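You operate a simulated robot arm through the tools that you are given. There is no shell and no other tool. Be economical: measure what you need, move in short steps, check, and stop when the job is done.

Carry out the task below with a simulated robot arm. There is one attempt and no reset: what you move stays moved.

TASK
Put one of the tubs from the table top on top of the tape reel.
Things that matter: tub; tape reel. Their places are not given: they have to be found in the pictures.

It is judged by the outcome, as a careful person would: the job done as asked, and still so three seconds after it is handed in. It fails if anything else is knocked over, pushed out of place, dropped, spilled or broken.

THE ROBOT
A 6-joint arm with a two-finger parallel gripper, fixed in place. Base frame: the origin is at the foot of the arm, x ahead of it, y to its left, z up; the work surface is at about z = 0. Lengths are in m, angles in degrees, forces in N, time in s.
With the tool pointing down near the work surface it reaches from about 0.14 to 0.58 m from the base axis. Its first joint turns from -66.0 to 66.0 degrees. Payload 2.1 kg.
Tool frame: the origin (TCP) lies between the finger pads and is the grasp point; the fingertips stand 0.03 m ahead of it; z points along the fingers, y is the line along which they close. The gripper opens to 0.094 m. The fingers are 0.028 m wide and 0.01 m thick; the gripper's body (0.05 by 0.096 m) begins 0.055 m behind the TCP.
Orientation is told as [roll, pitch, yaw] about the base's x, y, z axes, in that order, counted from this pose: with the fingers straight down and closing along the base's y, the tool's x points along the base's -x, its y along +y and its z along -z.

THE INTERFACE
- The arm moves only by the tool nudge_tool. Its argument "targets" is a list of rows, each an object of numbers (a shift or turn left out is 0, a gripper value left out holds the last): "gripper": the opening, from 0 (shut) to 1 (fully open); "tx", "ty", "tz": the shift along the tool's x, y, z in m; "rx", "ry", "rz": the turn, a rotation vector about the tool's x, y, z in degrees. In form: [{"gripper": .., "tx": .., "ty": .., "tz": .., "rx": .., "ry": .., "rz": ..}, ...]. A call has 1 to 10 rows; each row is the pose to reach, as a shift and turn from the pose commanded when the call began, along the tool's axes at that moment. A row lasts 0.2 s, in which the tool goes at most 0.05 m and 8.6 degrees; a call with a longer step from one row to the next is refused whole, and so is a gripper value outside its range. A pose out of reach is approached as far as the arm can. The call stops where the force on the tool passes 40 N (or 10 N more than at its start, if that is more) or the arm is blocked; 0.2 s more then pass. The fingers move at their own pace (about 0.072 m/s each) and stop on an object; they squeeze with about 26 N. The grip force told is the motor's: it shows also when the fingers shut on nothing. Time passes only in rows, and 0.2 s behind the last, so rows that repeat a pose let the fingers close. It gives the time, the measured TCP pose, the force on the tool (base axes), the opening and the grip force at its end, in the units of the frame above (readings bear some noise).
- Cameras (640 x 400 px; columns grow to the right, rows downward): "scene" is fixed at [0.0637, -0.3903, 0.494]; the picture's right is [0.50, -0.87, 0.00], its down [-0.57, -0.33, -0.76] and it looks along [0.66, 0.38, -0.65] (base axes); focal length 238 px, centre (320, 200). "wrist" rides on the gripper at [-0.037, 0, -0.058] in the tool frame; the picture's right is [0.00, -1.00, 0.00], its down [0.97, 0.00, -0.24] and it looks along [0.24, 0.00, 0.97] (tool axes); focal length 218 px, centre (320, 200).
- get_image(camera): a new picture of that camera. No time passes.
- point_at(camera, pixels): for up to 12 pixels [column, row] of the newest picture of that camera ("zoom" is the newest enlarged one), the place [x, y, z] in the base frame of the surface seen there, good to about 0.003 m, but the place of the scene camera against the robot may be out by one fixed shift of up to 0.025 m in any direction. No time passes.
- inspect(camera, box): a new picture of the part [left, top, right, bottom] of that camera's present view, enlarged. No time passes.
- finish_job(): hands the job in; it is judged then, once.

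Work in short steps. Measure before you move; look again where a grasp or a placing could have gone wrong, and mend it. You have 60 turns and 26 pictures in all, the two below and enlarged ones among them. Open the gripper and draw the arm clear of the work before you hand the job in, unless the task says otherwise; then end with one line.

The tools are called after "Request:" as a command line: name --argument value ..., lists and objects as JSON in quotes. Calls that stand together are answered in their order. nudge_tool: Moves the arm, as the interface text tells. Its arguments: {"type":"object","properties":{"targets":{"type":"array"}},"required":["targets"]} The other tools are called the same way: get_image (camera) takes a picture; point_at (camera, pixels) gives the place of the surface under pixels of a picture; inspect (camera, box) takes an enlarged picture of a part of a camera's view; finish_job () hands the job in.

At the start:

```text
time: 0.0
tcp_pos: [0.2582, -0.2191, 0.3204]
ee_rot: [0.1, 0.0, 0.1]
wrist_force: [-0.2, 0.1, 0.0]
opening: 0.094
finger_force: 0.0
```

scene: 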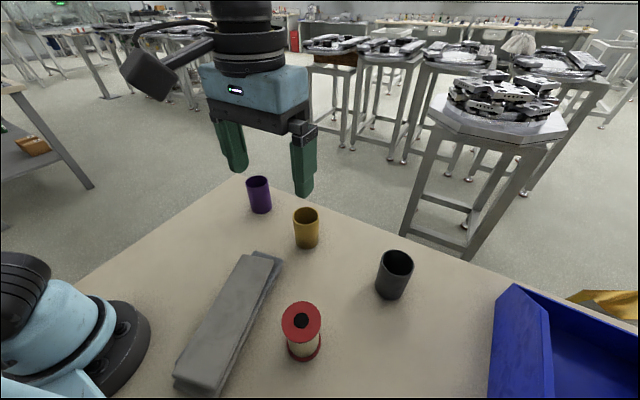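
wrist: 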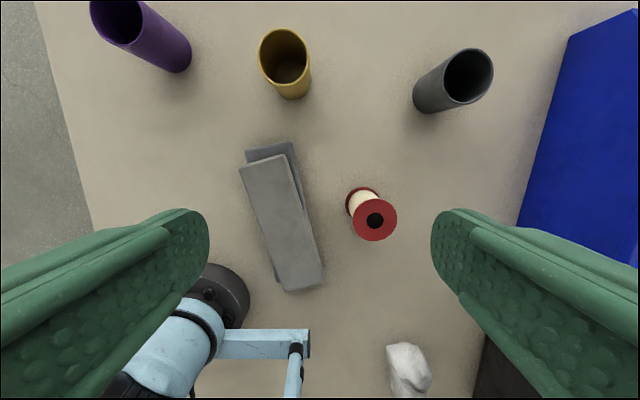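

I see three tubs (purple, yellow, dark) and the red reel, at wrist (375,218). I'll measure rims and tops in the wrist picture.

Request:
point_at --camera "wrist" --pixels '[[261, 55], [309, 55], [285, 30], [284, 83], [290, 97], [355, 219], [396, 219], [375, 200], [375, 240], [350, 200], [445, 80], [491, 75]]'

Request:
inspect --camera "wrist" --box '[220, 10, 520, 260]'

Request:
inspect --camera "scene" --box '[220, 160, 440, 380]'

```text
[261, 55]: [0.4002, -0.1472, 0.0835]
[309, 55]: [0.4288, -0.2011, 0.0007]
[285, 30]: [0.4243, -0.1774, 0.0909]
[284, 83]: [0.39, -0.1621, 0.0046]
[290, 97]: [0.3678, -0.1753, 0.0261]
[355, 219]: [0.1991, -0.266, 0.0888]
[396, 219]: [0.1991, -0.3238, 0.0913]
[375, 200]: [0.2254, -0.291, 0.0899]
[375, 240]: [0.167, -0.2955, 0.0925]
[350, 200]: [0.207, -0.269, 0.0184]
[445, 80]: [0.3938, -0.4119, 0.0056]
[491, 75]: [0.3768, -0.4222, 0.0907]
```

```text
1.60 times, centred on (370, 135) of wrist
```

zoom: 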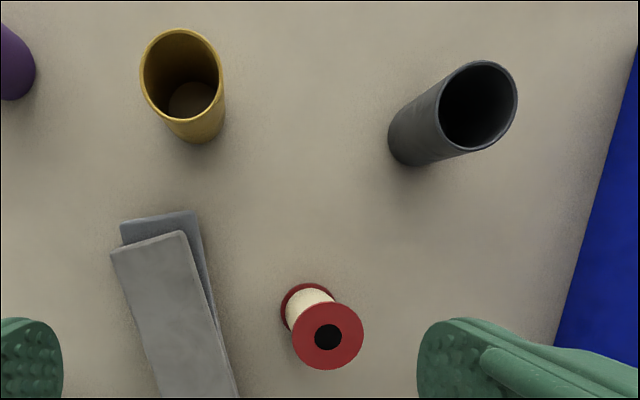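

```text
1.82 times, centred on (330, 270) of scene
```

zoom: 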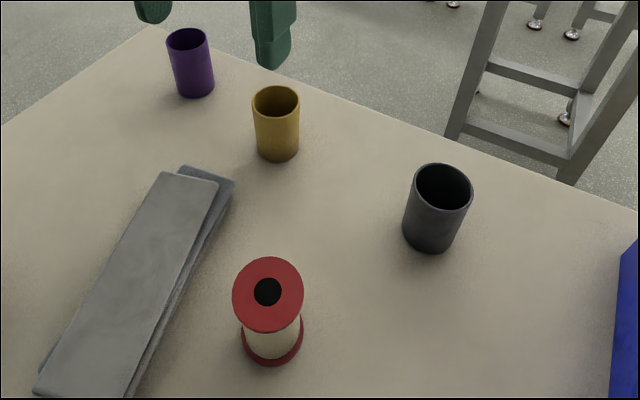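

Yellow tub: centre about (0.397,-0.177), rim z≈0.09, about 0.06 wide. The reel top is about (0.198,-0.294), z≈0.09. I'll go above the yellow tub and look again.

Request:
nudge_tool --targets '[{"gripper": 1, "tx": -0.035, "ty": 0.0105}, {"tx": -0.07, "ty": 0.021}, {"tx": -0.105, "ty": 0.0315}, {"tx": -0.139, "ty": 0.042}, {"tx": -0.139, "ty": 0.042, "tz": 0.04}, {"tx": -0.139, "ty": 0.042, "tz": 0.08}, {"tx": -0.139, "ty": 0.042, "tz": 0.12}, {"tx": -0.139, "ty": 0.042, "tz": 0.12}]'

Request:
get_image --camera "wrist"

```text
time: 1.8
tcp_pos: [0.3958, -0.1777, 0.1982]
ee_rot: [0.0, -0.1, 0.0]
wrist_force: [0.3, 1.2, -0.2]
opening: 0.0942
finger_force: 0.0
```

```text
21 pictures are left
```

wrist: 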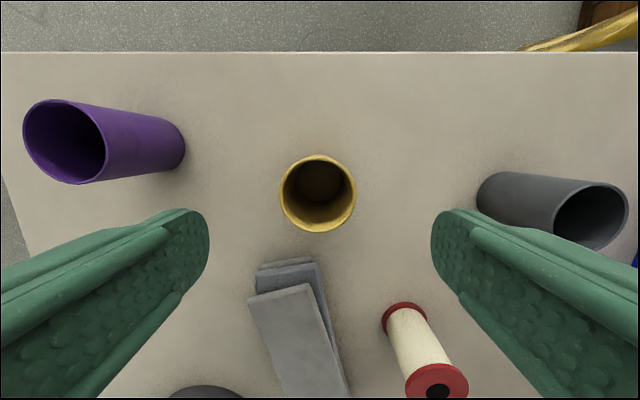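

Rim centred at (318,193), i.e. (0.397,-0.176): aligned. Descend to z≈0.056 and close.

Request:
nudge_tool --targets '[{"tx": -0.001, "ty": 0.0015, "tz": 0.03}, {"tx": -0.001, "ty": 0.0015, "tz": 0.06}, {"tx": -0.001, "ty": 0.0015, "tz": 0.09}, {"tx": -0.001, "ty": 0.0015, "tz": 0.12}, {"tx": -0.001, "ty": 0.0015, "tz": 0.142}, {"tx": -0.001, "ty": 0.0015, "tz": 0.142}, {"gripper": 0.4, "tx": -0.001, "ty": 0.0015, "tz": 0.142}, {"gripper": 0.4, "tx": -0.001, "ty": 0.0015, "tz": 0.142}, {"gripper": 0.4, "tx": -0.001, "ty": 0.0015, "tz": 0.142}]'

```text
time: 3.8
tcp_pos: [0.3989, -0.1759, 0.0585]
ee_rot: [0.1, -0.2, -0.1]
wrist_force: [-0.7, 0.0, 0.2]
opening: 0.0601
finger_force: 26.0
```

Gripped at 0.060. Lift and look.

Request:
nudge_tool --targets '[{"tz": -0.01}, {"tz": -0.04}, {"tz": -0.08}, {"tz": -0.12}, {"tz": -0.16}, {"tz": -0.17}, {"tz": -0.17}]'

Request:
get_image --camera "wrist"

Request:
get_image --camera "scene"

```text
time: 5.4
tcp_pos: [0.3985, -0.1744, 0.2282]
ee_rot: [0.0, -0.1, 0.0]
wrist_force: [0.6, 0.3, -0.8]
opening: 0.06
finger_force: 26.3
```

```text
20 pictures are left
```

wrist: 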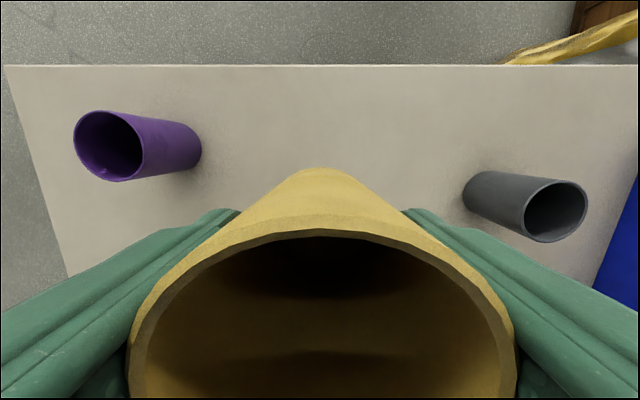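

```text
19 pictures are left
```

scene: 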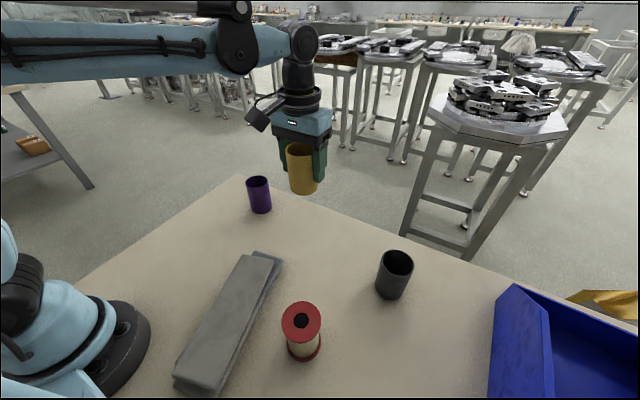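

Tub held upright. Reel top centre by wrist rays and points: (0.196,-0.295,0.091). Carry the tub over it at this height.

Request:
nudge_tool --targets '[{"tx": 0.0288, "ty": -0.0172}, {"tx": 0.0576, "ty": -0.0345}, {"tx": 0.0864, "ty": -0.0517}, {"tx": 0.1151, "ty": -0.0689}, {"tx": 0.1439, "ty": -0.0861}, {"tx": 0.1727, "ty": -0.1034}, {"tx": 0.2015, "ty": -0.1206}, {"tx": 0.2015, "ty": -0.1206}, {"tx": 0.2015, "ty": -0.1206}]'

Request:
inspect --camera "scene" --box '[200, 160, 420, 380]'

```text
time: 7.4
tcp_pos: [0.1963, -0.2963, 0.2272]
ee_rot: [0.0, 0.0, -0.1]
wrist_force: [-0.6, -1.1, -0.1]
opening: 0.0602
finger_force: 26.2
```

```text
1.82 times, centred on (310, 270) of scene
```

zoom: 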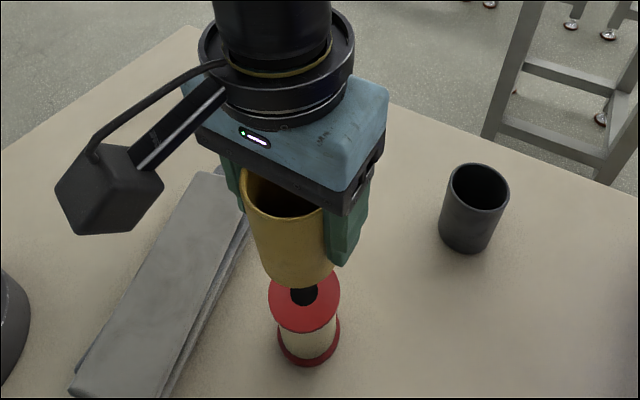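

Aligned so far. Lower to about 8 mm above the reel and check.

Request:
nudge_tool --targets '[{"tz": 0.02}, {"tz": 0.04}, {"tz": 0.06}, {"tz": 0.07}, {"tz": 0.07}]'

Request:
inspect --camera "scene" --box '[240, 230, 370, 370]'

```text
time: 8.6
tcp_pos: [0.1977, -0.2978, 0.1581]
ee_rot: [0.0, 0.1, 0.0]
wrist_force: [-0.5, -1.1, -0.7]
opening: 0.0604
finger_force: 26.5
```

```text
2.86 times, centred on (305, 300) of scene
```

zoom: 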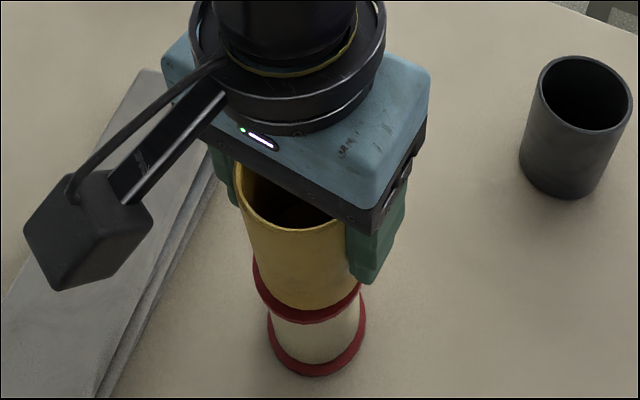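

Tub bottom sits nicely over the flange (within about 3 mm). Lower gently in fine steps to contact.

Request:
nudge_tool --targets '[{"tz": 0.002}, {"tz": 0.004}, {"tz": 0.006}, {"tz": 0.007}, {"tz": 0.007}]'

```text
time: 9.8
tcp_pos: [0.1969, -0.2968, 0.1512]
ee_rot: [0.0, 0.0, -0.1]
wrist_force: [-0.1, 0.7, -1.0]
opening: 0.0604
finger_force: 26.3
```

Request:
nudge_tool --targets '[{"tz": 0.001}, {"tz": 0.001}]'

Request:
inspect --camera "scene" --box '[270, 270, 340, 370]'

```text
time: 10.4
tcp_pos: [0.1963, -0.2974, 0.1494]
ee_rot: [-0.2, -0.1, 0.0]
wrist_force: [-1.0, 0.3, 21.2]
opening: 0.0604
finger_force: 25.8
```

```text
4.00 times, centred on (305, 320) of scene
```

zoom: 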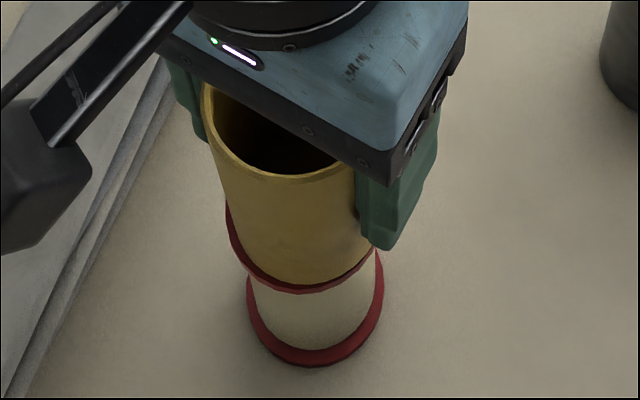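

Contact at 21 N; the tub sits within the flange. Ease the push off slightly and open.

Request:
nudge_tool --targets '[{"tz": -0.0006}, {"gripper": 0.68, "tz": -0.0006}, {"gripper": 0.75, "tz": -0.0006}, {"gripper": 0.85, "tz": -0.0006}, {"gripper": 1.0, "tz": -0.0006}, {"gripper": 1.0, "tz": -0.0006}]'

Request:
get_image --camera "wrist"

```text
time: 11.8
tcp_pos: [0.1965, -0.2969, 0.1509]
ee_rot: [0.0, 0.1, 0.1]
wrist_force: [1.1, 0.2, -0.7]
opening: 0.094
finger_force: 0.0
```

```text
15 pictures are left
```

wrist: 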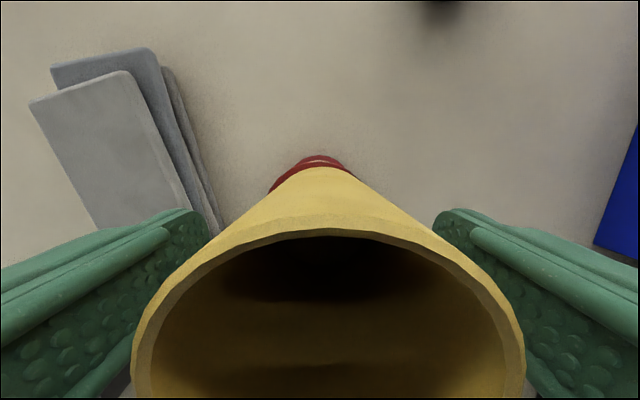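

Released, with both fingers clear. Withdraw straight up.

Request:
nudge_tool --targets '[{"tz": -0.015}, {"tz": -0.04}, {"tz": -0.07}, {"tz": -0.1}, {"tz": -0.13}, {"tz": -0.15}, {"tz": -0.15, "tx": -0.04}, {"tz": -0.15, "tx": -0.08}, {"tz": -0.15, "tx": -0.12}, {"tz": -0.15, "tx": -0.12}]'

Request:
get_image --camera "scene"

Request:
get_image --camera "wrist"

```text
time: 14.0
tcp_pos: [0.3176, -0.2966, 0.3001]
ee_rot: [0.0, 0.0, 0.0]
wrist_force: [-0.6, 0.3, 0.9]
opening: 0.0938
finger_force: 0.0
```

```text
14 pictures are left
```

scene: 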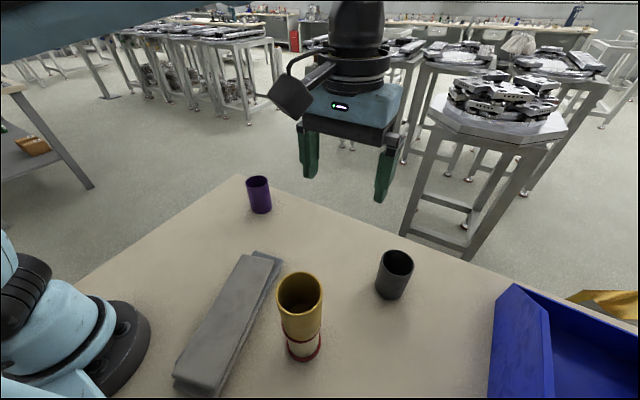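

```text
13 pictures are left
```

wrist: 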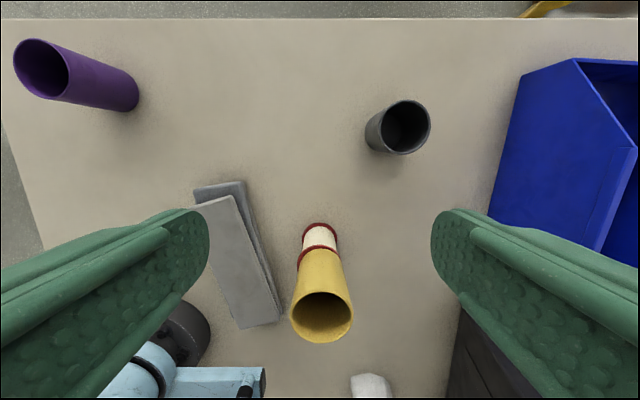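

The tub stands upright on the reel, nothing else has moved, and the arm is clear, so I'm handing it in.

Request:
finish_job

```text
The job is handed in.
```

The yellow tub is standing upright on top of the tape reel, and I saw nothing else disturbed in the last pictures before hand-in.
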